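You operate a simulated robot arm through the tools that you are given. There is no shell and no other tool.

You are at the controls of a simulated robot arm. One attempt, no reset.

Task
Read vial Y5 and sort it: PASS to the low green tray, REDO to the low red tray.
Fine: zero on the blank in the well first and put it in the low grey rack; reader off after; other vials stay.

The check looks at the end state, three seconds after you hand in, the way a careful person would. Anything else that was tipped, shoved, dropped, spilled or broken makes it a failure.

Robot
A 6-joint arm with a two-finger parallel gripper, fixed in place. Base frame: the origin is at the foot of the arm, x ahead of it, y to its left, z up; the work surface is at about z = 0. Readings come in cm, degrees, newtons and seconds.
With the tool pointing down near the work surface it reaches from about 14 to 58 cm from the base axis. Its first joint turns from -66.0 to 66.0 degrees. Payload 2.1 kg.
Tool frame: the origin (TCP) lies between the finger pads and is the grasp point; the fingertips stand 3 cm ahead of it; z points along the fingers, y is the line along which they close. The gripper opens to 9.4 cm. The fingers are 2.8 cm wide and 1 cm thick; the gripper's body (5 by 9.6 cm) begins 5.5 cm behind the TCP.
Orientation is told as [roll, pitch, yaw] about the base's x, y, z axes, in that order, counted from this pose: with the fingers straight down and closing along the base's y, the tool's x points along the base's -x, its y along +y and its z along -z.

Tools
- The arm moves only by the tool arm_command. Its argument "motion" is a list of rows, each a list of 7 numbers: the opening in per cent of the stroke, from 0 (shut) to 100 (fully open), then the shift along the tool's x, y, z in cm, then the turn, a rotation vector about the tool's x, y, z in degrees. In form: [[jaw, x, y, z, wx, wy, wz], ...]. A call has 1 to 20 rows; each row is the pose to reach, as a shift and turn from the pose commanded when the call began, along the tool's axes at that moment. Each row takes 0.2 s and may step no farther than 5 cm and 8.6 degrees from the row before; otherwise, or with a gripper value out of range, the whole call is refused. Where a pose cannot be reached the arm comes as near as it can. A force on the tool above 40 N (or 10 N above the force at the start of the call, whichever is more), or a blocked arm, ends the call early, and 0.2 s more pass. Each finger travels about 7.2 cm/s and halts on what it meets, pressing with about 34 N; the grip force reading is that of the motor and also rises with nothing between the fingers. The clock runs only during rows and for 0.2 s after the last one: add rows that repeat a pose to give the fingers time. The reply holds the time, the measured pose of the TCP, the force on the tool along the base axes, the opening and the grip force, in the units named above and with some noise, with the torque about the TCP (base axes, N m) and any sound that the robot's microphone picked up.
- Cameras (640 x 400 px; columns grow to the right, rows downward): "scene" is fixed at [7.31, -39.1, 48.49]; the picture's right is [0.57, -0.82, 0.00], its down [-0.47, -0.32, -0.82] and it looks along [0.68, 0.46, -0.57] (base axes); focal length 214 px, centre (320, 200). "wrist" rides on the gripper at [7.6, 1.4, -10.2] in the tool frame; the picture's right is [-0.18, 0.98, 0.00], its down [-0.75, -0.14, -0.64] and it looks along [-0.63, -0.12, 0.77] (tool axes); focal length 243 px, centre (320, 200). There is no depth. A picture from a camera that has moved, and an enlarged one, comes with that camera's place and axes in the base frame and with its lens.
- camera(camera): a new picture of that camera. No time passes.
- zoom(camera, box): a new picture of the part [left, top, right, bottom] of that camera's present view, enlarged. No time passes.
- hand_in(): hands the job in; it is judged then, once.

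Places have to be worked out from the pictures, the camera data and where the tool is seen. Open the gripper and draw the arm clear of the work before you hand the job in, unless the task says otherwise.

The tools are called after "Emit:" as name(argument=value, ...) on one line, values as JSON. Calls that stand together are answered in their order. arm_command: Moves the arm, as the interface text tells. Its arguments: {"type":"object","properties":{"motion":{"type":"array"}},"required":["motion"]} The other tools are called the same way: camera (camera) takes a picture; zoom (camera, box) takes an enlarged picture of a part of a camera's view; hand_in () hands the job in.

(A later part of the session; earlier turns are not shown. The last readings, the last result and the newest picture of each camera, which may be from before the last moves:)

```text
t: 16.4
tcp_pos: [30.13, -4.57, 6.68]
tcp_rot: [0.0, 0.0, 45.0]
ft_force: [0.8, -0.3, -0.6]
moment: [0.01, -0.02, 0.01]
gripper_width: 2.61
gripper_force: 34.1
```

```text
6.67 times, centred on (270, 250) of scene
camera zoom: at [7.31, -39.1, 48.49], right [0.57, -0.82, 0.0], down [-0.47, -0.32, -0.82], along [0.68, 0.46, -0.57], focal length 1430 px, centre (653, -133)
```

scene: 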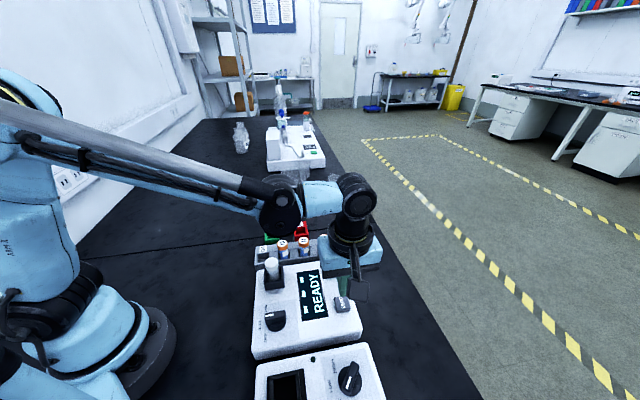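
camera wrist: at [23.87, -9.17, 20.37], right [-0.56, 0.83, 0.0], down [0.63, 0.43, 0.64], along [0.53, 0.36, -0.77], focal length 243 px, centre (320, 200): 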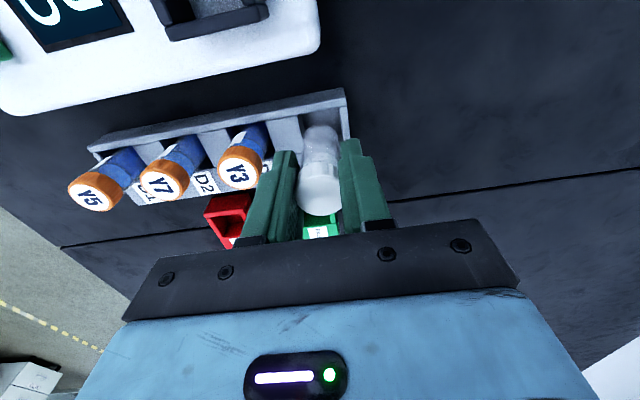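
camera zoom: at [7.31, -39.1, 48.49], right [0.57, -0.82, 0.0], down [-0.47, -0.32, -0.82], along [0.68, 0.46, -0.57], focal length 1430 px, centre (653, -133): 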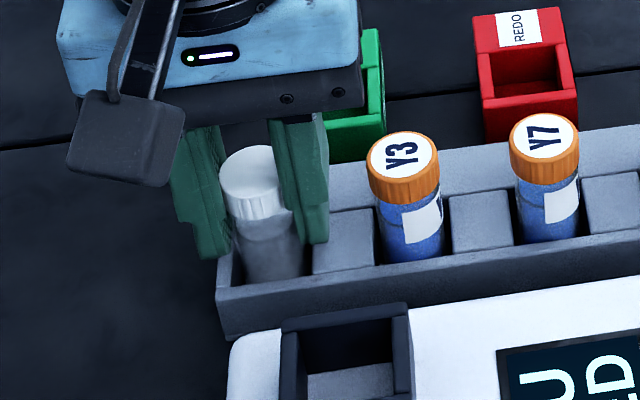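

Still no contact. I'll take a few more 0.1 cm steps, with the fingertips still above the rack's top.

Emit:
arm_command(motion=[[0, 0, 0, 0.1, 0, 0, 0], [0, 0, 0, 0.2, 0, 0, 0]])

Emit:
zoom(camera="wrist", box=[250, 90, 410, 210])

Emit:
zoom(camera="scene", box=[250, 235, 300, 280])

```text
t: 17.0
tcp_pos: [30.03, -4.64, 6.53]
tcp_rot: [0.0, 0.0, 45.0]
ft_force: [0.7, 0.5, 11.5]
moment: [0.04, -0.02, 0.0]
gripper_width: 2.63
gripper_force: 33.9
```

```text
3.33 times, centred on (330, 150) of wrist
camera zoom: at [23.8, -9.11, 16.76], right [-0.56, 0.83, 0.0], down [0.63, 0.43, 0.64], along [0.53, 0.36, -0.77], focal length 809 px, centre (287, 367)
```

zoom: 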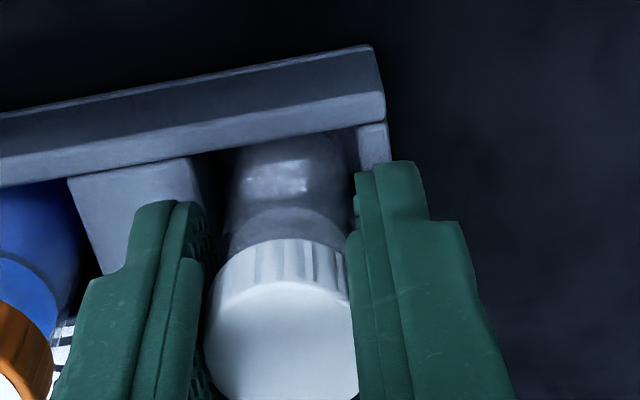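

```text
8.89 times, centred on (275, 258) of scene
camera zoom: at [7.31, -39.1, 48.49], right [0.57, -0.82, 0.0], down [-0.47, -0.32, -0.82], along [0.68, 0.46, -0.57], focal length 1906 px, centre (720, -311)
```

zoom: 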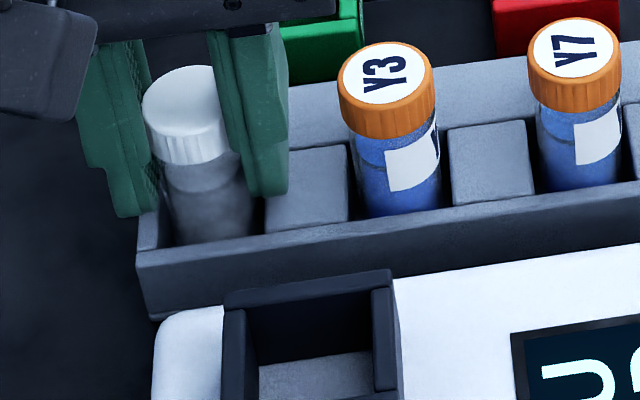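

Contact at 11.5 N shows the vial is standing on the slot floor, at TCP z≈6.5. I'll open partway, clear of Y3, and rise straight up.

Emit:
arm_command(motion=[[35, 0, 0, -0.05, 0, 0, 0], [45, 0, 0, -0.05, 0, 0, 0], [45, 0, 0, -0.05, 0, 0, 0], [45, 0, 0, -1.5, 0, 0, 0], [45, 0, 0, -4, 0, 0, 0], [45, 0, 0, -8, 0, 0, 0], [45, 0, 0, -12, 0, 0, 0], [45, 0, 0, -12, 0, 0, 0]])

Emit:
camera(camera="wrist")

Emit:
zoom(camera="scene", box=[230, 210, 350, 300])

```text
t: 18.8
tcp_pos: [30.12, -4.68, 18.52]
tcp_rot: [0.0, 0.0, 44.9]
ft_force: [-1.1, -0.5, 0.1]
moment: [-0.01, 0.01, -0.01]
gripper_width: 4.22
gripper_force: 0.1
```

```text
taken
camera wrist: at [23.76, -9.23, 28.78], right [-0.56, 0.83, 0.0], down [0.63, 0.43, 0.64], along [0.53, 0.36, -0.77], focal length 243 px, centre (320, 200)
```

wrist: 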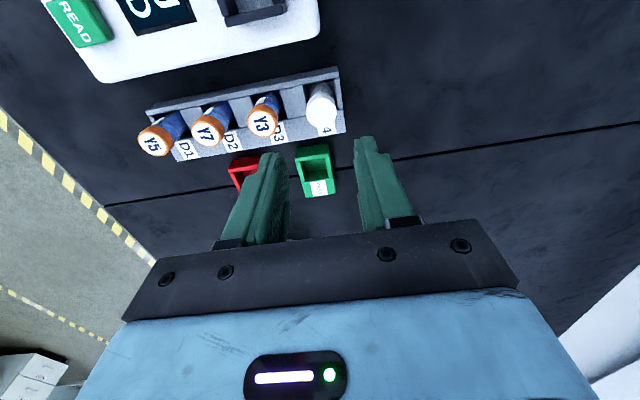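

```text
4.44 times, centred on (290, 255) of scene
camera zoom: at [7.31, -39.1, 48.49], right [0.57, -0.82, 0.0], down [-0.47, -0.32, -0.82], along [0.68, 0.46, -0.57], focal length 953 px, centre (453, -44)
```

zoom: 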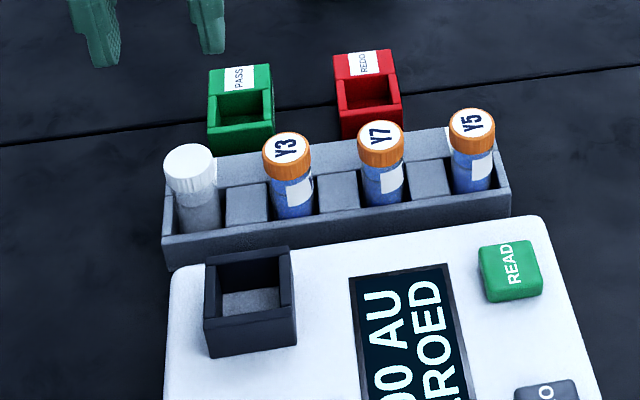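

The blank stands upright in D4. Y5 should be near (42.25, -16.35) by the rack spacing, so I'll move above it at height and look.

Emit:
arm_command(motion=[[45, 0, -4.2, 0, 0, 0, 0], [45, -0.1, -8.4, 0, 0, 0, 0], [45, -0.2, -12.6, 0, 0, 0, 0], [45, -0.24, -16.2, 1, 0, 0, 0], [45, -0.24, -16.86, 4, 0, 0, 0], [45, -0.24, -16.86, 5, 0, 0, 0], [45, -0.24, -16.86, 5, 0, 0, 0]])

Emit:
camera(camera="wrist")

Emit:
zoom(camera="wrist", box=[260, 90, 400, 190])

Emit:
zoom(camera="scene", box=[250, 200, 370, 290])

```text
t: 20.4
tcp_pos: [42.3, -16.43, 13.41]
tcp_rot: [0.0, 0.1, 45.0]
ft_force: [0.3, -0.2, 0.2]
moment: [-0.01, 0.03, 0.03]
gripper_width: 4.21
gripper_force: 0.1
```

```text
taken
camera wrist: at [35.94, -20.87, 23.7], right [-0.56, 0.83, 0.0], down [0.63, 0.43, 0.64], along [0.53, 0.36, -0.77], focal length 243 px, centre (320, 200)
```

wrist: 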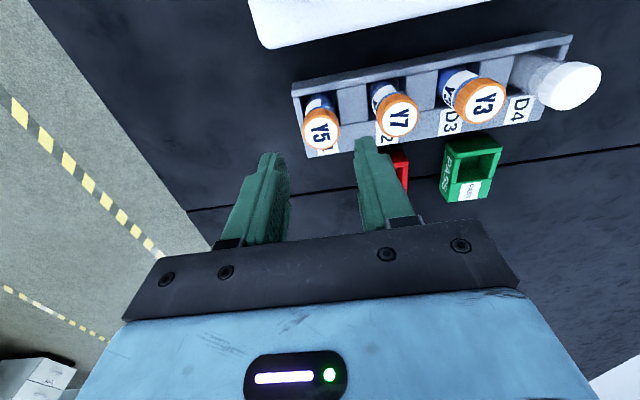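

```text
4.00 times, centred on (330, 140) of wrist
camera zoom: at [35.94, -20.87, 23.7], right [-0.56, 0.83, 0.0], down [0.63, 0.43, 0.64], along [0.53, 0.36, -0.77], focal length 970 px, centre (280, 440)
```

zoom: 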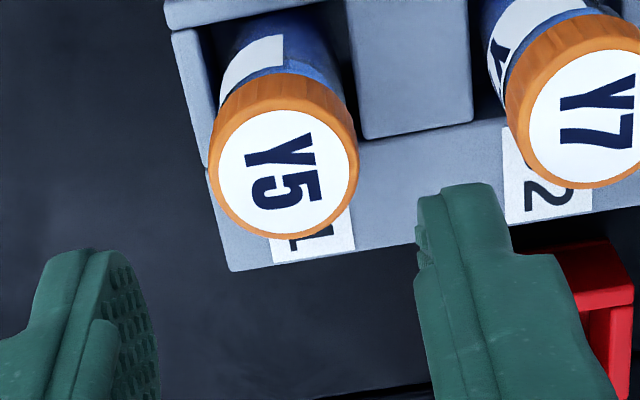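

```text
4.44 times, centred on (310, 245) of scene
camera zoom: at [7.31, -39.1, 48.49], right [0.57, -0.82, 0.0], down [-0.47, -0.32, -0.82], along [0.68, 0.46, -0.57], focal length 953 px, centre (364, 0)
```

zoom: 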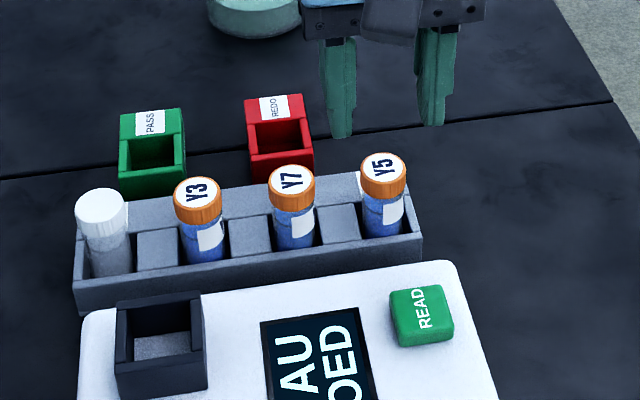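

Y5's cap is within about 0.1 cm of the tool axis, and its side label agrees. I'll correct slightly and descend to the same relative grip height I used for the blank.

Emit:
arm_command(motion=[[45, 0.1, 0.07, 2, 0, 0, 0], [45, 0.1, 0.07, 4, 0, 0, 0], [45, 0.1, 0.07, 5.3, 0, 0, 0], [45, 0.1, 0.07, 6.2, 0, 0, 0], [45, 0.1, 0.07, 6.8, 0, 0, 0], [45, 0.1, 0.07, 6.8, 0, 0, 0]])

Emit:
zoom(camera="wrist", box=[240, 90, 400, 250])

Emit:
zoom(camera="scene", box=[280, 210, 360, 270])

```text
t: 21.8
tcp_pos: [42.14, -16.52, 6.75]
tcp_rot: [0.1, 0.1, 45.1]
ft_force: [0.0, -0.2, 0.7]
moment: [0.01, 0.01, 0.0]
gripper_width: 4.23
gripper_force: 0.0
```

```text
2.50 times, centred on (320, 170) of wrist
camera zoom: at [35.77, -20.91, 16.95], right [-0.56, 0.83, 0.0], down [0.63, 0.43, 0.64], along [0.53, 0.36, -0.77], focal length 606 px, centre (320, 275)
```

zoom: 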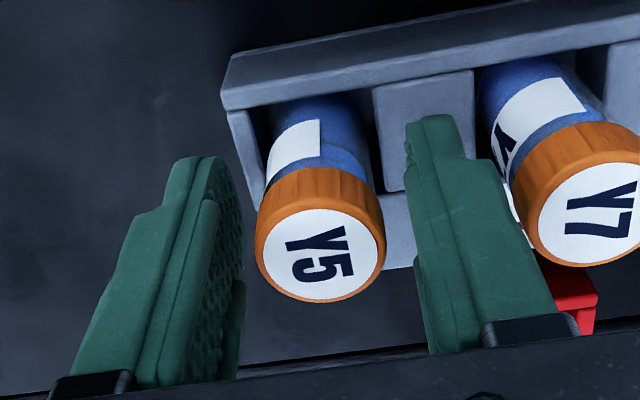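

```text
6.67 times, centred on (320, 240) of scene
camera zoom: at [7.31, -39.1, 48.49], right [0.57, -0.82, 0.0], down [-0.47, -0.32, -0.82], along [0.68, 0.46, -0.57], focal length 1430 px, centre (320, -67)
```

zoom: 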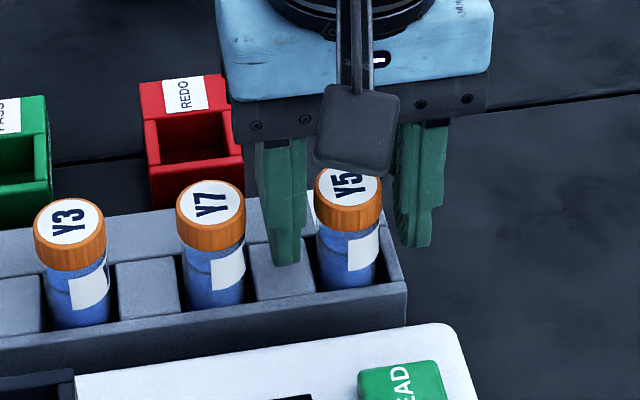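

Y5's cap is centred between the fingers and its top is at about z=7.05. I'll lower 0.2 cm and close.

Emit:
arm_command(motion=[[45, 0, 0, 0.2, 0, 0, 0], [30, 0, 0, 0.2, 0, 0, 0], [0, 0, 0, 0.2, 0, 0, 0], [0, 0, 0, 0.2, 0, 0, 0], [0, 0, 0, 0.2, 0, 0, 0]])

Emit:
zoom(camera="wrist", box=[240, 90, 400, 250])

```text
t: 23.0
tcp_pos: [42.11, -16.46, 6.59]
tcp_rot: [0.0, 0.0, 44.9]
ft_force: [-0.1, -0.3, 0.3]
moment: [0.01, 0.04, 0.04]
gripper_width: 2.64
gripper_force: 33.7
```

```text
2.50 times, centred on (320, 170) of wrist
camera zoom: at [35.74, -20.9, 16.75], right [-0.56, 0.83, 0.0], down [0.63, 0.43, 0.64], along [0.53, 0.36, -0.77], focal length 606 px, centre (320, 275)
```

zoom: 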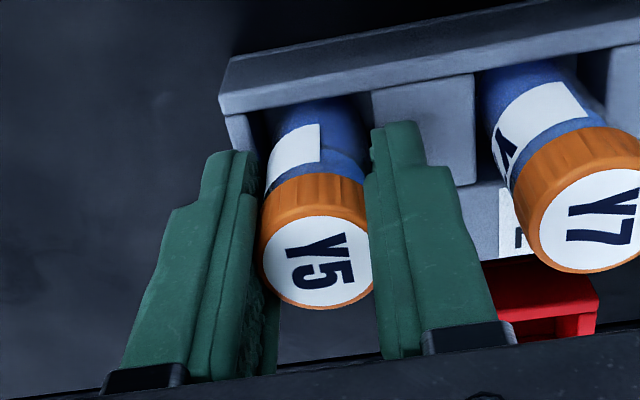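

Y5 is held with a jaw reading of 2.64 cm. I'll lift it straight up and carry it high above the reader's well.

Emit:
arm_command(motion=[[0, 0, 0, -1, 0, 0, 0], [0, 0, 0, -3, 0, 0, 0], [0, 0, 0, -6, 0, 0, 0], [0, 0, 0, -9.5, 0, 0, 0], [0, 0, 0, -12.5, 0, 0, 0], [0, 2.2, 3, -13, 0, 0, 0], [0, 4.7, 6.4, -13, 0, 0, 0], [0, 7.2, 9.8, -13, 0, 0, 0], [0, 9.2, 12.6, -13, 0, 0, 0], [0, 9.8, 13.36, -13, 0, 0, 0], [0, 9.8, 13.36, -13, 0, 0, 0]])

Emit:
camera(camera="wrist")

Emit:
zoom(camera="wrist", box=[260, 60, 400, 180])

Emit:
zoom(camera="scene", box=[210, 170, 350, 300])

```text
t: 25.4
tcp_pos: [25.71, -13.92, 19.54]
tcp_rot: [0.0, 0.0, 44.9]
ft_force: [0.4, 1.0, 0.2]
moment: [-0.03, -0.02, 0.01]
gripper_width: 2.59
gripper_force: 34.1
```

```text
taken
camera wrist: at [19.33, -18.33, 29.68], right [-0.56, 0.83, 0.0], down [0.63, 0.43, 0.64], along [0.53, 0.36, -0.77], focal length 243 px, centre (320, 200)
```

wrist: 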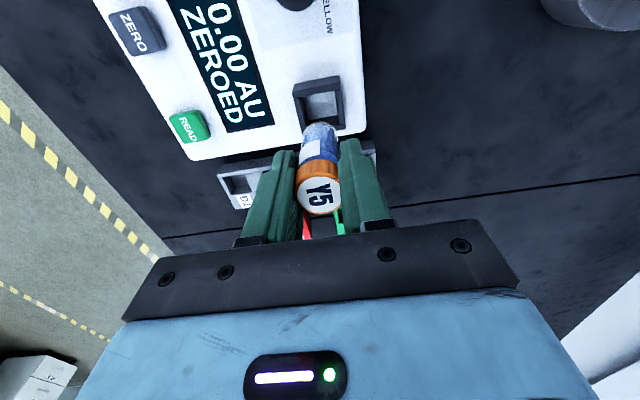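

```text
3.33 times, centred on (330, 120) of wrist
camera zoom: at [19.33, -18.33, 29.68], right [-0.56, 0.83, 0.0], down [0.63, 0.43, 0.64], along [0.53, 0.36, -0.77], focal length 809 px, centre (287, 467)
```

zoom: 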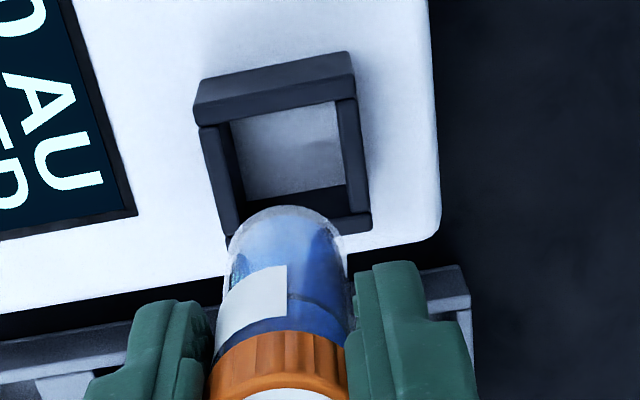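

```text
3.08 times, centred on (280, 235) of scene
camera zoom: at [7.31, -39.1, 48.49], right [0.57, -0.82, 0.0], down [-0.47, -0.32, -0.82], along [0.68, 0.46, -0.57], focal length 660 px, centre (443, 92)
```

zoom: 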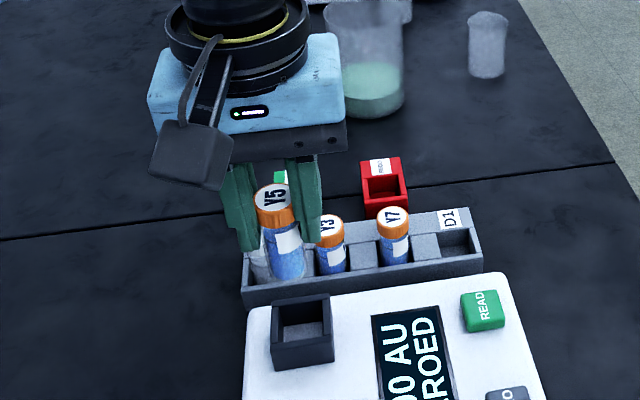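

The well's opening centre is about 0.1 cm further from the camera than the vial axis, and sideways it's aligned. I'll shift by that and lower until the vial's bottom is about 1 cm above the well.

Emit:
arm_command(motion=[[0, -0.1, 0.0, 1.5, 0, 0, 0], [0, -0.1, 0.0, 3, 0, 0, 0], [0, -0.1, 0.0, 4, 0, 0, 0], [0, -0.1, 0.0, 4.6, 0, 0, 0], [0, -0.1, 0.0, 4.6, 0, 0, 0]])

Emit:
zoom(camera="wrist", box=[260, 80, 400, 200])

Emit:
zoom(camera="scene", box=[240, 220, 320, 300])

```text
t: 26.6
tcp_pos: [25.93, -13.83, 14.8]
tcp_rot: [0.0, -0.1, 44.9]
ft_force: [1.3, -0.2, -0.4]
moment: [0.01, 0.03, -0.01]
gripper_width: 2.63
gripper_force: 34.6
```

```text
3.33 times, centred on (330, 140) of wrist
camera zoom: at [19.47, -18.3, 25.1], right [-0.56, 0.83, 0.0], down [0.63, 0.43, 0.64], along [0.53, 0.36, -0.77], focal length 809 px, centre (287, 400)
```

zoom: 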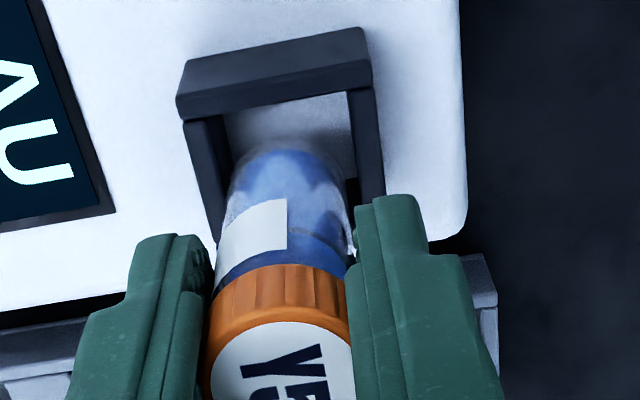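

```text
5.00 times, centred on (280, 260) of scene
camera zoom: at [7.31, -39.1, 48.49], right [0.57, -0.82, 0.0], down [-0.47, -0.32, -0.82], along [0.68, 0.46, -0.57], focal length 1072 px, centre (520, -100)
```

zoom: 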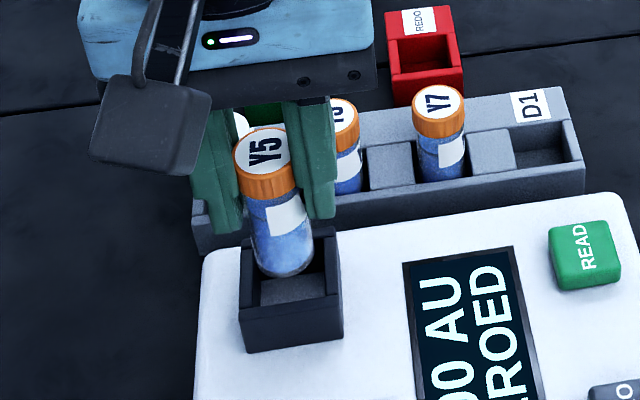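

Aligned to within 0.1 cm; I'll make a small correction. Now I'll lower it into the well in small steps, stopping just above where the blank's floor contact should be (TCP z≈11.15).

Emit:
arm_command(motion=[[0, -0.05, 0.08, 0.6, 0, 0, 0], [0, -0.05, 0.08, 1.1, 0, 0, 0], [0, -0.05, 0.08, 1.6, 0, 0, 0], [0, -0.05, 0.08, 2.1, 0, 0, 0], [0, -0.05, 0.08, 2.6, 0, 0, 0], [0, -0.05, 0.08, 3.1, 0, 0, 0], [0, -0.05, 0.08, 3.4, 0, 0, 0], [0, -0.05, 0.08, 3.4, 0, 0, 0]])

Emit:
zoom(camera="wrist", box=[260, 80, 400, 200])

Emit:
zoom(camera="scene", box=[240, 220, 320, 300])

```text
t: 28.4
tcp_pos: [25.82, -13.75, 11.45]
tcp_rot: [-0.1, 0.0, 45.0]
ft_force: [0.0, -0.5, 0.1]
moment: [-0.03, 0.01, -0.01]
gripper_width: 2.59
gripper_force: 34.2
```

```text
3.33 times, centred on (330, 140) of wrist
camera zoom: at [19.51, -18.23, 21.71], right [-0.56, 0.83, 0.0], down [0.63, 0.43, 0.64], along [0.53, 0.36, -0.77], focal length 809 px, centre (287, 400)
```

zoom: 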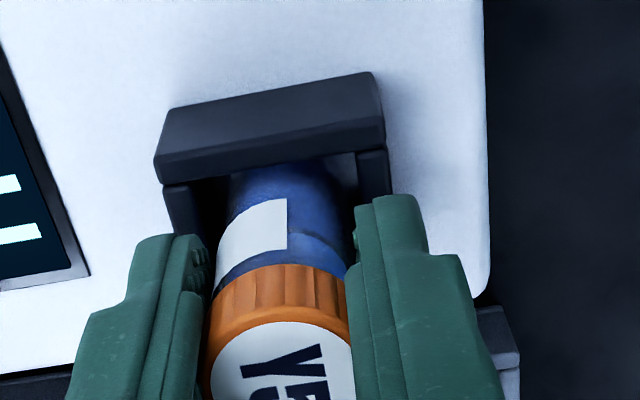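

```text
5.00 times, centred on (280, 260) of scene
camera zoom: at [7.31, -39.1, 48.49], right [0.57, -0.82, 0.0], down [-0.47, -0.32, -0.82], along [0.68, 0.46, -0.57], focal length 1072 px, centre (520, -100)
```

zoom: 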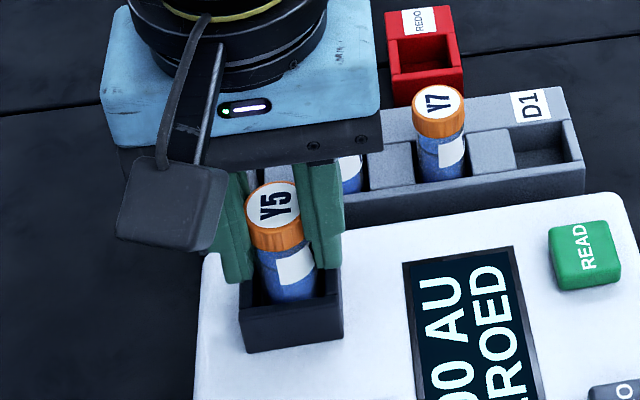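

Y5 is in the well with no contact force yet. I'll lower in 0.1 cm steps to the floor.

Emit:
arm_command(motion=[[0, 0, 0, 0.12, 0, 0, 0], [0, 0, 0, 0.22, 0, 0, 0], [0, 0, 0, 0.32, 0, 0, 0]])

Emit:
zoom(camera="scene", box=[240, 220, 320, 300])

```text
t: 29.2
tcp_pos: [25.64, -13.8, 11.14]
tcp_rot: [0.0, 0.0, 45.0]
ft_force: [0.9, -0.6, 0.3]
moment: [0.02, -0.02, -0.01]
gripper_width: 2.64
gripper_force: 34.3
```

```text
5.00 times, centred on (280, 260) of scene
camera zoom: at [7.31, -39.1, 48.49], right [0.57, -0.82, 0.0], down [-0.47, -0.32, -0.82], along [0.68, 0.46, -0.57], focal length 1072 px, centre (520, -100)
```

zoom: 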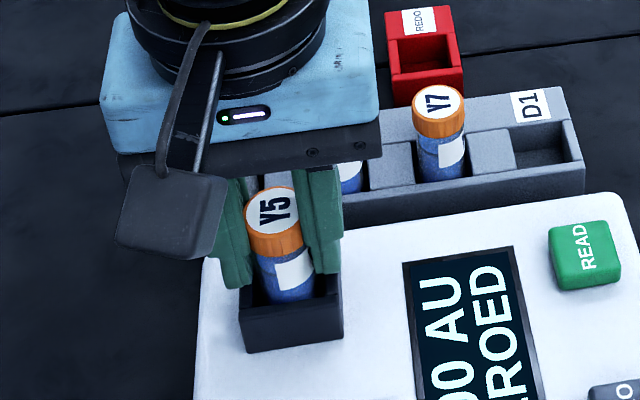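

Just about at the floor. I'll take two more tiny steps to feel contact.

Emit:
arm_command(motion=[[0, 0, 0, 0.07, 0, 0, 0], [0, 0, 0, 0.12, 0, 0, 0]])

```text
t: 29.8
tcp_pos: [25.88, -13.78, 11.01]
tcp_rot: [-0.1, 0.0, 45.1]
ft_force: [-0.9, 1.2, 11.9]
moment: [0.04, 0.03, -0.02]
gripper_width: 2.61
gripper_force: 34.3
```

Contact at 11.9 N, so Y5 is seated. I'll open, rise straight up, and check that it stands.

Emit:
arm_command(motion=[[40, 0, 0, -0.05, 0, 0, 0], [55, 0, 0, -0.05, 0, 0, 0], [55, 0, 0, -0.05, 0, 0, 0], [55, 0, 0, -1.5, 0, 0, 0], [55, 0, 0, -4, 0, 0, 0], [55, 0, 0, -7.5, 0, 0, 0], [55, 0, 0, -7.5, 0, 0, 0]])

Emit:
camera(camera="wrist")

Emit:
zoom(camera="scene", box=[240, 220, 360, 320])

```text
t: 31.4
tcp_pos: [25.77, -13.63, 18.73]
tcp_rot: [0.0, 0.0, 45.0]
ft_force: [-0.5, -0.6, 0.7]
moment: [-0.03, 0.01, -0.01]
gripper_width: 5.13
gripper_force: 0.0
```

```text
taken
camera wrist: at [19.45, -18.21, 28.86], right [-0.56, 0.83, 0.0], down [0.63, 0.43, 0.64], along [0.53, 0.36, -0.77], focal length 243 px, centre (320, 200)
```

wrist: 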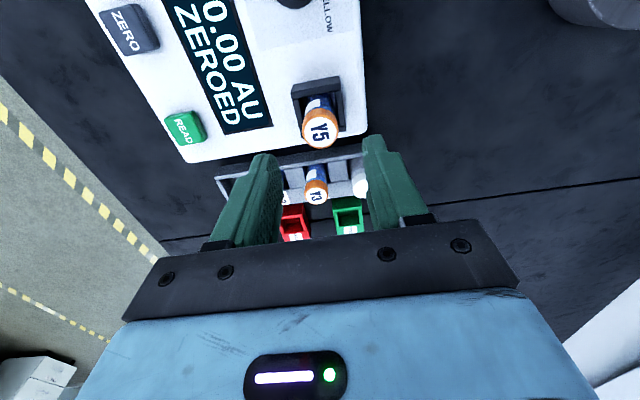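

```text
4.00 times, centred on (300, 270) of scene
camera zoom: at [7.31, -39.1, 48.49], right [0.57, -0.82, 0.0], down [-0.47, -0.32, -0.82], along [0.68, 0.46, -0.57], focal length 858 px, centre (400, -80)
```

zoom: 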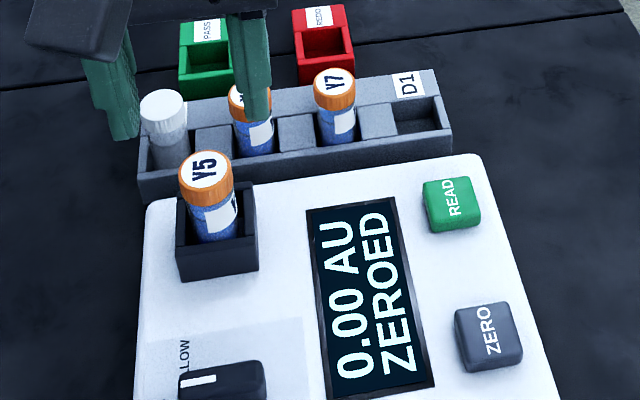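

Y5 stands in the well. Next I'll shut the gripper and move above READ near (35.3, -23.55).

Emit:
arm_command(motion=[[30, 0.05, -4, 0, 0, 0, 0], [10, 0.15, -8, 0, 0, 0, 0], [0, 0.25, -11.5, 1, 0, 0, 0], [0, 0.25, -13.69, 3.5, 0, 0, 0], [0, 0.25, -13.69, 6.5, 0, 0, 0], [0, 0.25, -13.69, 6.5, 0, 0, 0]])

Emit:
zoom(camera="wrist", box=[240, 80, 400, 180])

Emit:
zoom(camera="scene", box=[260, 230, 380, 330])

```text
t: 32.8
tcp_pos: [35.21, -23.54, 12.05]
tcp_rot: [0.0, 0.0, 45.0]
ft_force: [0.2, 0.5, 1.1]
moment: [0.03, -0.02, 0.01]
gripper_width: 0.02
gripper_force: 33.4
```

```text
4.00 times, centred on (320, 130) of wrist
camera zoom: at [28.97, -28.02, 22.29], right [-0.56, 0.83, 0.0], down [0.63, 0.43, 0.64], along [0.53, 0.36, -0.77], focal length 970 px, centre (320, 480)
```

zoom: 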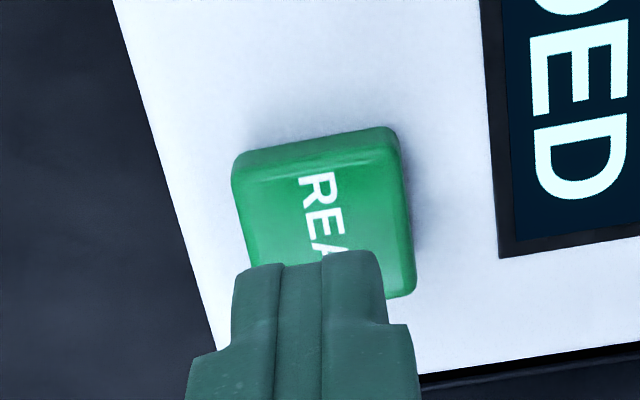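

```text
4.00 times, centred on (320, 280) of scene
camera zoom: at [7.31, -39.1, 48.49], right [0.57, -0.82, 0.0], down [-0.47, -0.32, -0.82], along [0.68, 0.46, -0.57], focal length 858 px, centre (320, -120)
```

zoom: 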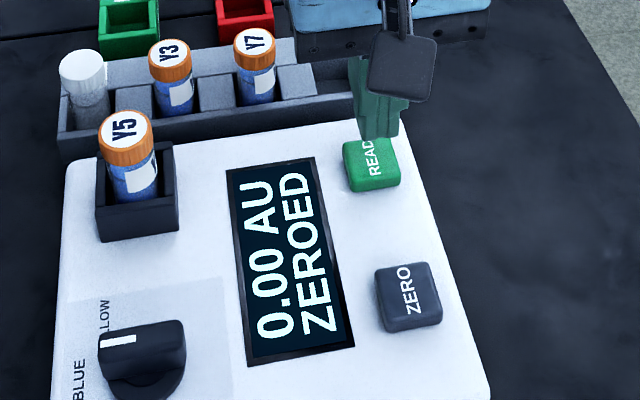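

The fingertips are over the centre of READ. I'll press at the same height that worked for ZERO, in small steps.

Emit:
arm_command(motion=[[0, 0, 0, 1.5, 0, 0, 0], [0, 0, 0, 2.5, 0, 0, 0], [0, 0, 0, 2.9, 0, 0, 0], [0, 0, 0, 3.05, 0, 0, 0], [0, 0, 0, 3.15, 0, 0, 0], [0, 0, 0, 3.25, 0, 0, 0]])

Emit:
zoom(camera="scene", box=[260, 230, 380, 330])

```text
t: 34.2
tcp_pos: [35.33, -23.67, 8.76]
tcp_rot: [0.0, -0.1, 45.0]
ft_force: [0.2, 0.0, 2.8]
moment: [-0.01, 0.02, 0.02]
gripper_width: 0.03
gripper_force: 32.9
heard: click
```

```text
4.00 times, centred on (320, 280) of scene
camera zoom: at [7.31, -39.1, 48.49], right [0.57, -0.82, 0.0], down [-0.47, -0.32, -0.82], along [0.68, 0.46, -0.57], focal length 858 px, centre (320, -120)
```

zoom: 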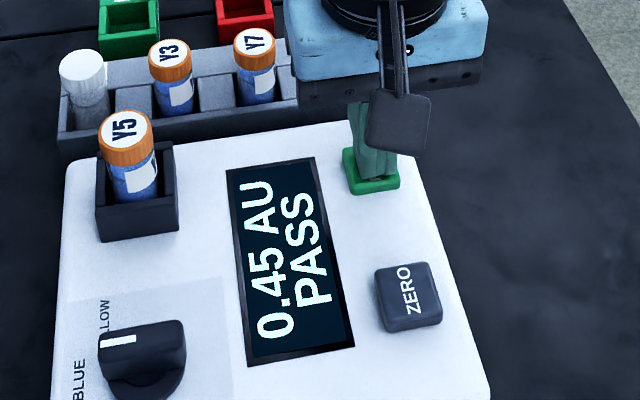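

The display reads 0.45 AU PASS. Before sorting I'll lift off the button and check that it holds, and look at what is printed on the vials' side labels, in case they name a reader setting.

Emit:
arm_command(motion=[[0, 0, 0, -1, 0, 0, 0], [0, 0, 0, -4, 0, 0, 0], [0, 0, 0, -7, 0, 0, 0], [0, 0, 0, -7, 0, 0, 0]])

Emit:
camera(camera="wrist")

Emit:
zoom(camera="wrist", box=[300, 60, 560, 220])

Emit:
zoom(camera="scene", box=[265, 230, 325, 280])

```text
t: 35.2
tcp_pos: [35.28, -23.53, 15.86]
tcp_rot: [0.0, 0.0, 45.0]
ft_force: [0.4, -0.4, -0.2]
moment: [0.02, 0.0, 0.01]
gripper_width: 0.0
gripper_force: 33.4
```

```text
taken
camera wrist: at [28.92, -28.07, 26.11], right [-0.56, 0.83, 0.0], down [0.63, 0.43, 0.64], along [0.53, 0.36, -0.77], focal length 243 px, centre (320, 200)
```

wrist: 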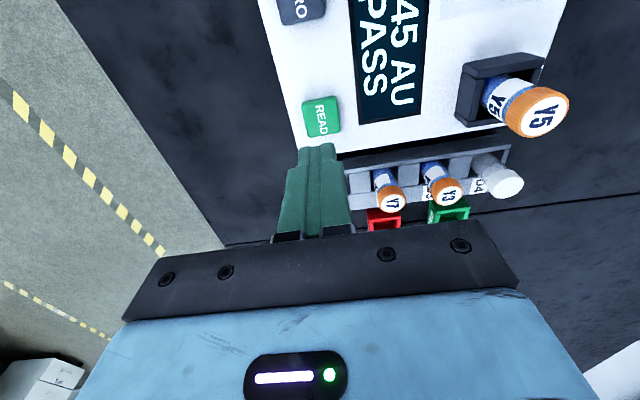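

```text
2.46 times, centred on (430, 140) of wrist
camera zoom: at [28.92, -28.07, 26.11], right [-0.56, 0.83, 0.0], down [0.63, 0.43, 0.64], along [0.53, 0.36, -0.77], focal length 597 px, centre (49, 348)
```

zoom: 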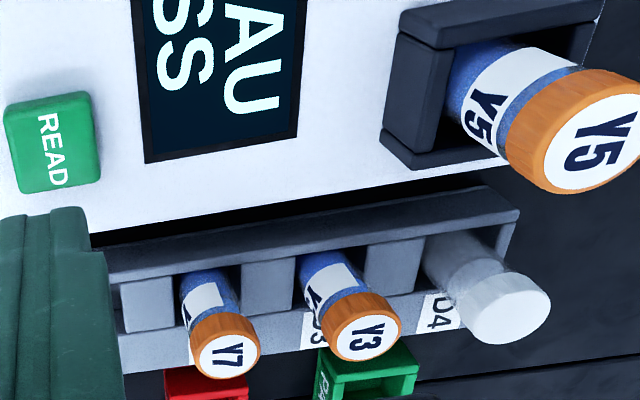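

```text
8.00 times, centred on (295, 255) of scene
camera zoom: at [7.31, -39.1, 48.49], right [0.57, -0.82, 0.0], down [-0.47, -0.32, -0.82], along [0.68, 0.46, -0.57], focal length 1716 px, centre (520, -240)
```

zoom: 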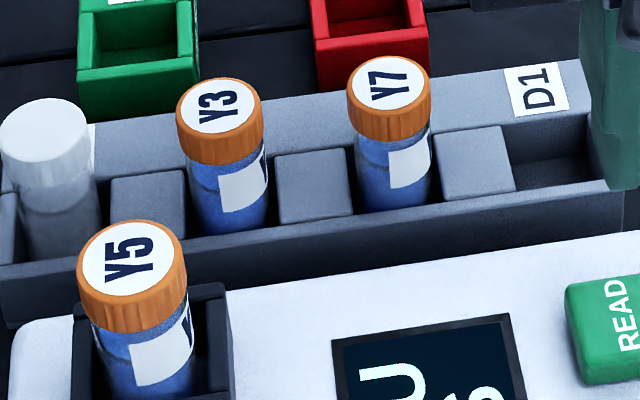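

The side labels only repeat the vial IDs, so the reading stands: Y5 is PASS. I'll return above Y5 in the well with the jaws opening on the way.

Emit:
arm_command(motion=[[0, 0, 0, -2.7, 0, 0, 0], [20, -0.1, 4, -2.7, 0, 0, 0], [40, -0.2, 8, -2.7, 0, 0, 0], [55, -0.25, 12, -2.7, 0, 0, 0], [55, -0.25, 13.69, -2.7, 0, 0, 0], [55, -0.25, 13.69, -2.7, 0, 0, 0]])

Emit:
zoom(camera="wrist", box=[240, 80, 400, 180])

Emit:
zoom(camera="wrist", box=[250, 140, 390, 240])

Emit:
zoom(camera="scene", box=[250, 215, 330, 265])

```text
t: 36.6
tcp_pos: [25.63, -13.77, 18.37]
tcp_rot: [0.0, 0.0, 45.0]
ft_force: [0.0, -0.6, 0.0]
moment: [0.0, 0.0, 0.0]
gripper_width: 5.18
gripper_force: 0.1
```

```text
4.00 times, centred on (320, 130) of wrist
camera zoom: at [19.34, -18.14, 28.69], right [-0.56, 0.83, 0.0], down [0.63, 0.43, 0.64], along [0.53, 0.36, -0.77], focal length 970 px, centre (320, 480)
```

zoom: 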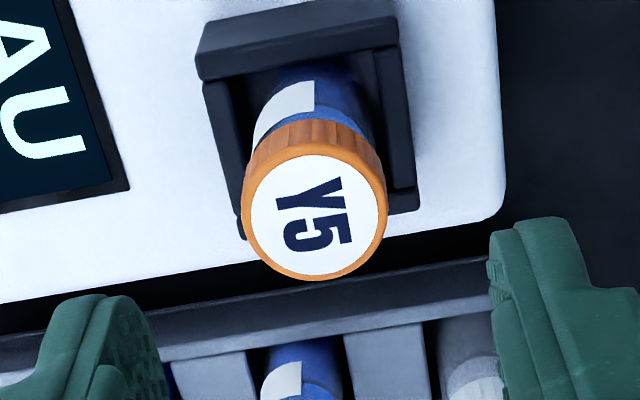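

```text
4.00 times, centred on (320, 190) of wrist
camera zoom: at [19.34, -18.14, 28.69], right [-0.56, 0.83, 0.0], down [0.63, 0.43, 0.64], along [0.53, 0.36, -0.77], focal length 970 px, centre (320, 240)
```

zoom: 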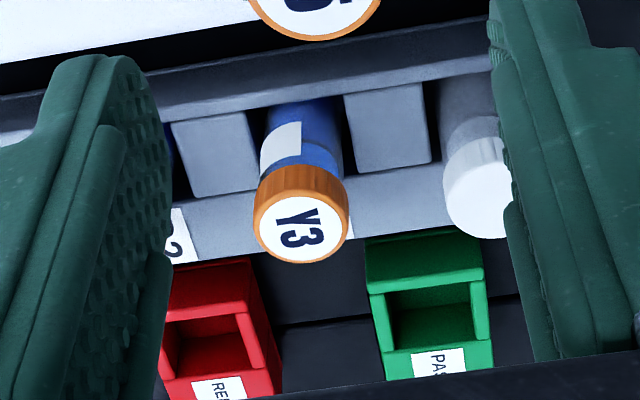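

```text
8.00 times, centred on (290, 240) of scene
camera zoom: at [7.31, -39.1, 48.49], right [0.57, -0.82, 0.0], down [-0.47, -0.32, -0.82], along [0.68, 0.46, -0.57], focal length 1716 px, centre (560, -120)
```

zoom: 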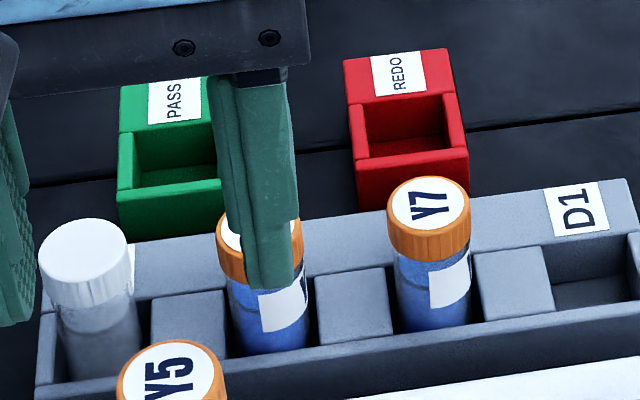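

Y5's cap is slightly offset, about 0.1 cm each way, after settling in the well. I'll correct for that and descend to the same grip height.

Emit:
arm_command(motion=[[55, -0.12, -0.08, 2, 0, 0, 0], [55, -0.12, -0.08, 4, 0, 0, 0], [55, -0.12, -0.08, 5.5, 0, 0, 0], [55, -0.12, -0.08, 6.6, 0, 0, 0], [55, -0.12, -0.08, 7.2, 0, 0, 0], [55, -0.12, -0.08, 7.2, 0, 0, 0]])

Emit:
zoom(camera="wrist", box=[240, 90, 400, 250])

Emit:
zoom(camera="scene", box=[250, 240, 310, 295])

```text
t: 38.0
tcp_pos: [25.85, -13.65, 11.21]
tcp_rot: [0.0, -0.1, 45.1]
ft_force: [0.1, 0.4, 0.6]
moment: [0.0, 0.01, 0.02]
gripper_width: 5.18
gripper_force: 0.0
```

```text
2.50 times, centred on (320, 170) of wrist
camera zoom: at [19.58, -18.17, 21.48], right [-0.56, 0.83, 0.0], down [0.63, 0.43, 0.64], along [0.53, 0.36, -0.77], focal length 606 px, centre (320, 275)
```

zoom: 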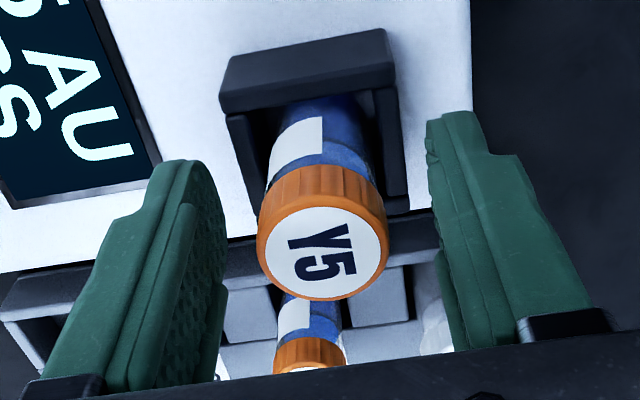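

```text
7.27 times, centred on (280, 268) of scene
camera zoom: at [7.31, -39.1, 48.49], right [0.57, -0.82, 0.0], down [-0.47, -0.32, -0.82], along [0.68, 0.46, -0.57], focal length 1560 px, centre (611, -291)
```

zoom: 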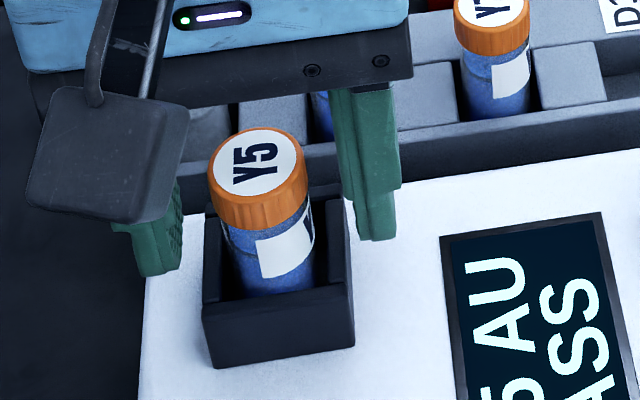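

Y5 is centred between the fingers. I'll lower 0.2 cm, close, and check the grip.

Emit:
arm_command(motion=[[55, 0, 0.03, 0.2, 0, 0, 0], [35, 0, 0.03, 0.2, 0, 0, 0], [0, 0, 0.03, 0.2, 0, 0, 0], [0, 0, 0.03, 0.2, 0, 0, 0], [0, 0, 0.03, 0.2, 0, 0, 0]])

```text
t: 39.2
tcp_pos: [25.92, -13.82, 11.06]
tcp_rot: [0.1, 0.0, 45.0]
ft_force: [0.1, 0.0, 2.1]
moment: [-0.05, -0.02, 0.03]
gripper_width: 2.6
gripper_force: 33.9
```

Y5 is held with a jaw reading of 2.60 cm. I'll lift straight out of the well and carry it high over to the green PASS tray near (38.05, -0.3).

Emit:
arm_command(motion=[[0, 0, 0, -1, 0, 0, 0], [0, 0, 0, -3, 0, 0, 0], [0, 0, 0, -6, 0, 0, 0], [0, 0, 0, -9, 0, 0, 0], [0, -3, 0.1, -9.3, 0, 0, 0], [0, -7, 0.3, -9.3, 0, 0, 0], [0, -11, 0.5, -9.3, 0, 0, 0], [0, -15, 0.7, -9.3, 0, 0, 0], [0, -17.5, 0.86, -9.3, 0, 0, 0], [0, -18.01, 0.86, -9.3, 0, 0, 0], [0, -18.01, 0.86, -9.3, 0, 0, 0]])

Emit:
camera(camera="wrist")

Emit:
zoom(camera="wrist", box=[270, 55, 370, 145])

Emit:
zoom(camera="scene", box=[240, 150, 340, 260])

Emit:
zoom(camera="scene", box=[255, 215, 315, 255])

```text
t: 41.6
tcp_pos: [38.07, -0.14, 20.33]
tcp_rot: [0.0, 0.0, 45.0]
ft_force: [-0.8, -0.9, -1.1]
moment: [0.01, -0.02, 0.01]
gripper_width: 2.64
gripper_force: 34.2
```

```text
taken
camera wrist: at [31.73, -4.74, 30.6], right [-0.56, 0.83, 0.0], down [0.63, 0.43, 0.64], along [0.53, 0.36, -0.77], focal length 243 px, centre (320, 200)
```

wrist: 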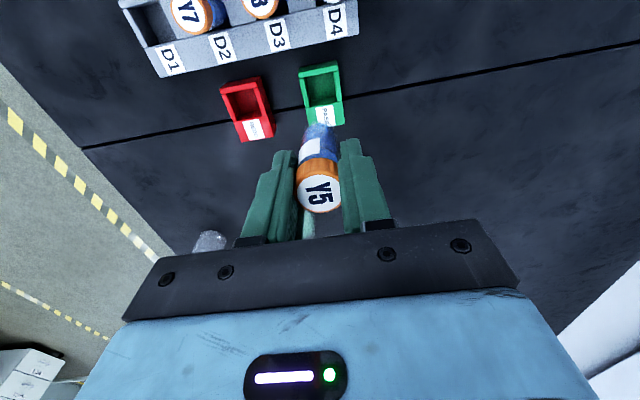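

```text
4.44 times, centred on (320, 100) of wrist
camera zoom: at [31.73, -4.74, 30.6], right [-0.56, 0.83, 0.0], down [0.63, 0.43, 0.64], along [0.53, 0.36, -0.77], focal length 1078 px, centre (320, 644)
```

zoom: 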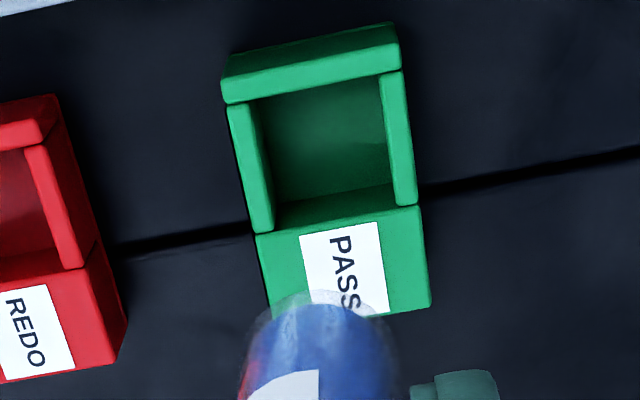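

```text
3.64 times, centred on (290, 205) of scene
camera zoom: at [7.31, -39.1, 48.49], right [0.57, -0.82, 0.0], down [-0.47, -0.32, -0.82], along [0.68, 0.46, -0.57], focal length 780 px, centre (429, 182)
```

zoom: 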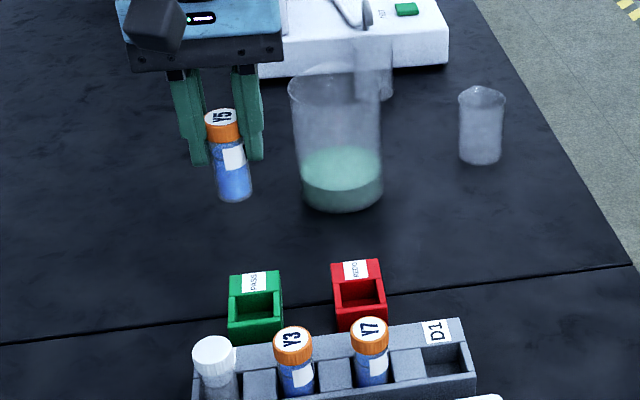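

```text
10.00 times, centred on (285, 235) of scene
camera zoom: at [7.31, -39.1, 48.49], right [0.57, -0.82, 0.0], down [-0.47, -0.32, -0.82], along [0.68, 0.46, -0.57], focal length 2145 px, centre (670, -150)
```

zoom: 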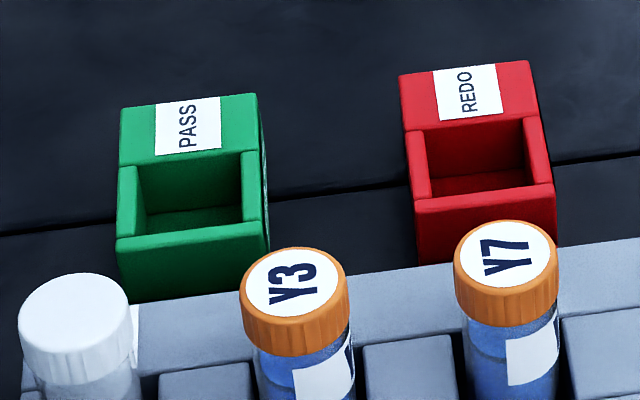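

The vial axis meets the PASS tray's opening centre to within 0.1 cm; the opening is about 3.05 cm square. I'll correct by 0.08 and lower until the vial's bottom is about 1.3 cm above the tray.

Emit:
arm_command(motion=[[0, 0, 0.08, 3, 0, 0, 0], [0, 0, 0.08, 6, 0, 0, 0], [0, 0, 0.08, 8.5, 0, 0, 0], [0, 0, 0.08, 9.8, 0, 0, 0], [0, 0, 0.08, 10.2, 0, 0, 0], [0, 0, 0.08, 10.2, 0, 0, 0]])

Emit:
zoom(camera="wrist", box=[260, 80, 400, 200])

Emit:
zoom(camera="scene", box=[245, 200, 315, 260])

```text
t: 43.0
tcp_pos: [37.92, -0.26, 10.13]
tcp_rot: [0.1, 0.1, 45.1]
ft_force: [0.3, -0.1, -0.5]
moment: [0.02, -0.01, -0.01]
gripper_width: 2.64
gripper_force: 33.7
```

```text
3.33 times, centred on (330, 140) of wrist
camera zoom: at [31.6, -4.71, 20.41], right [-0.56, 0.83, 0.0], down [0.63, 0.43, 0.64], along [0.53, 0.36, -0.77], focal length 809 px, centre (287, 400)
```

zoom: 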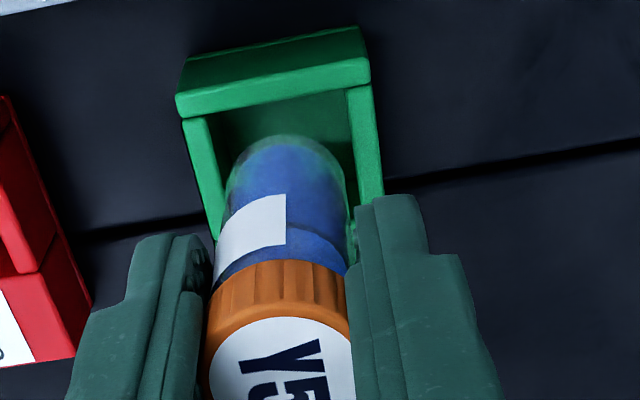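

```text
6.67 times, centred on (280, 230) of scene
camera zoom: at [7.31, -39.1, 48.49], right [0.57, -0.82, 0.0], down [-0.47, -0.32, -0.82], along [0.68, 0.46, -0.57], focal length 1430 px, centre (587, 0)
```

zoom: 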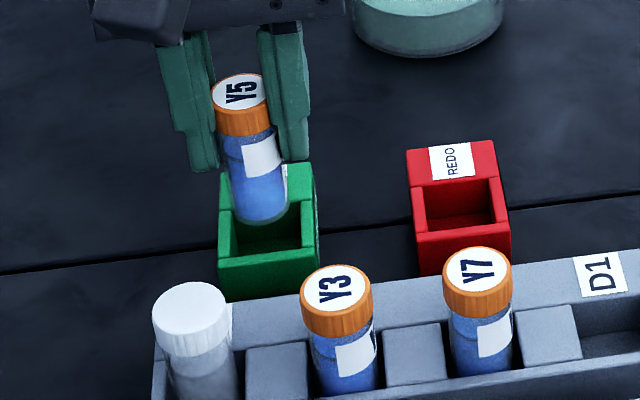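

Still aligned to about 0.1 cm in both directions. I'll make a small correction and lower into the tray slowly.

Emit:
arm_command(motion=[[0, -0.06, 0.08, 0.6, 0, 0, 0], [0, -0.06, 0.08, 1.2, 0, 0, 0], [0, -0.06, 0.08, 1.7, 0, 0, 0], [0, -0.06, 0.08, 2.2, 0, 0, 0], [0, -0.06, 0.08, 2.7, 0, 0, 0], [0, -0.06, 0.08, 3.1, 0, 0, 0], [0, -0.06, 0.08, 3.1, 0, 0, 0]])

Emit:
zoom(camera="wrist", box=[260, 80, 400, 200])

Emit:
zoom(camera="scene", box=[245, 200, 315, 260])

```text
t: 44.6
tcp_pos: [37.91, -0.15, 7.07]
tcp_rot: [0.1, -0.1, 45.0]
ft_force: [-0.4, -0.2, 0.1]
moment: [-0.01, 0.0, 0.01]
gripper_width: 2.63
gripper_force: 34.0
```

```text
3.33 times, centred on (330, 140) of wrist
camera zoom: at [31.62, -4.65, 17.33], right [-0.56, 0.83, 0.0], down [0.63, 0.43, 0.64], along [0.53, 0.36, -0.77], focal length 809 px, centre (287, 400)
```

zoom: 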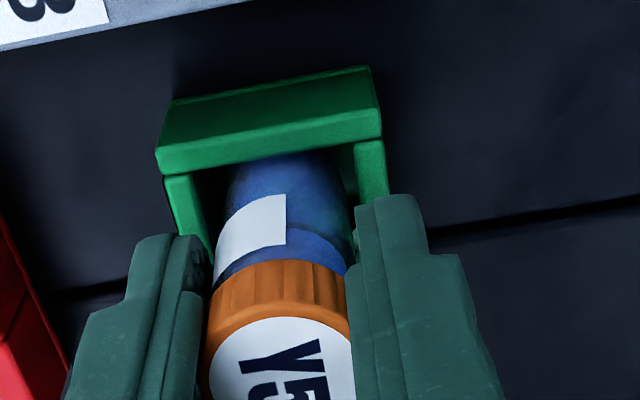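

```text
6.67 times, centred on (280, 230) of scene
camera zoom: at [7.31, -39.1, 48.49], right [0.57, -0.82, 0.0], down [-0.47, -0.32, -0.82], along [0.68, 0.46, -0.57], focal length 1430 px, centre (587, 0)
```

zoom: 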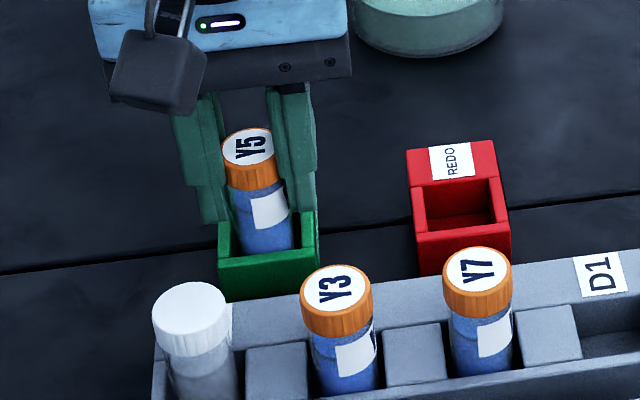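

Y5 is inside the tray pocket with no contact force. I'll lower in small steps to find the floor.

Emit:
arm_command(motion=[[0, 0, 0, 0.2, 0, 0, 0], [0, 0, 0, 0.35, 0, 0, 0], [0, 0, 0, 0.45, 0, 0, 0], [0, 0, 0, 0.52, 0, 0, 0]])

Emit:
zoom(camera="scene", box=[245, 200, 315, 260])

```text
t: 45.6
tcp_pos: [37.89, -0.19, 6.52]
tcp_rot: [0.0, 0.0, 45.1]
ft_force: [-0.1, 0.6, 0.3]
moment: [-0.03, -0.01, 0.03]
gripper_width: 2.61
gripper_force: 34.3
```

```text
6.67 times, centred on (280, 230) of scene
camera zoom: at [7.31, -39.1, 48.49], right [0.57, -0.82, 0.0], down [-0.47, -0.32, -0.82], along [0.68, 0.46, -0.57], focal length 1430 px, centre (587, 0)
```

zoom: 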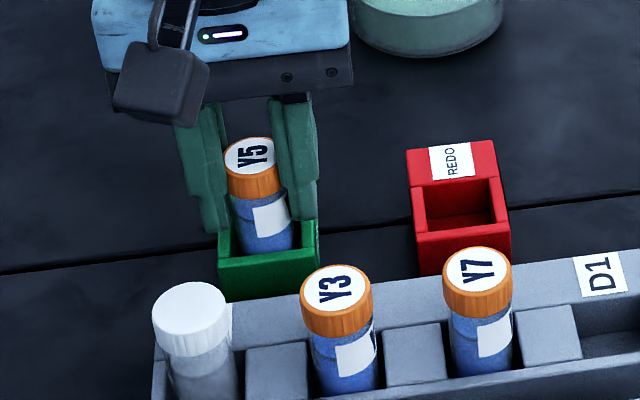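

No contact yet at z≈6.55, so I'll continue in tiny steps.

Emit:
arm_command(motion=[[0, 0, 0, 0.07, 0, 0, 0], [0, 0, 0, 0.13, 0, 0, 0]])

```text
t: 46.2
tcp_pos: [37.87, -0.15, 6.47]
tcp_rot: [0.0, 0.0, 45.0]
ft_force: [0.1, -0.1, 12.2]
moment: [-0.07, -0.06, -0.01]
gripper_width: 2.63
gripper_force: 34.3
```

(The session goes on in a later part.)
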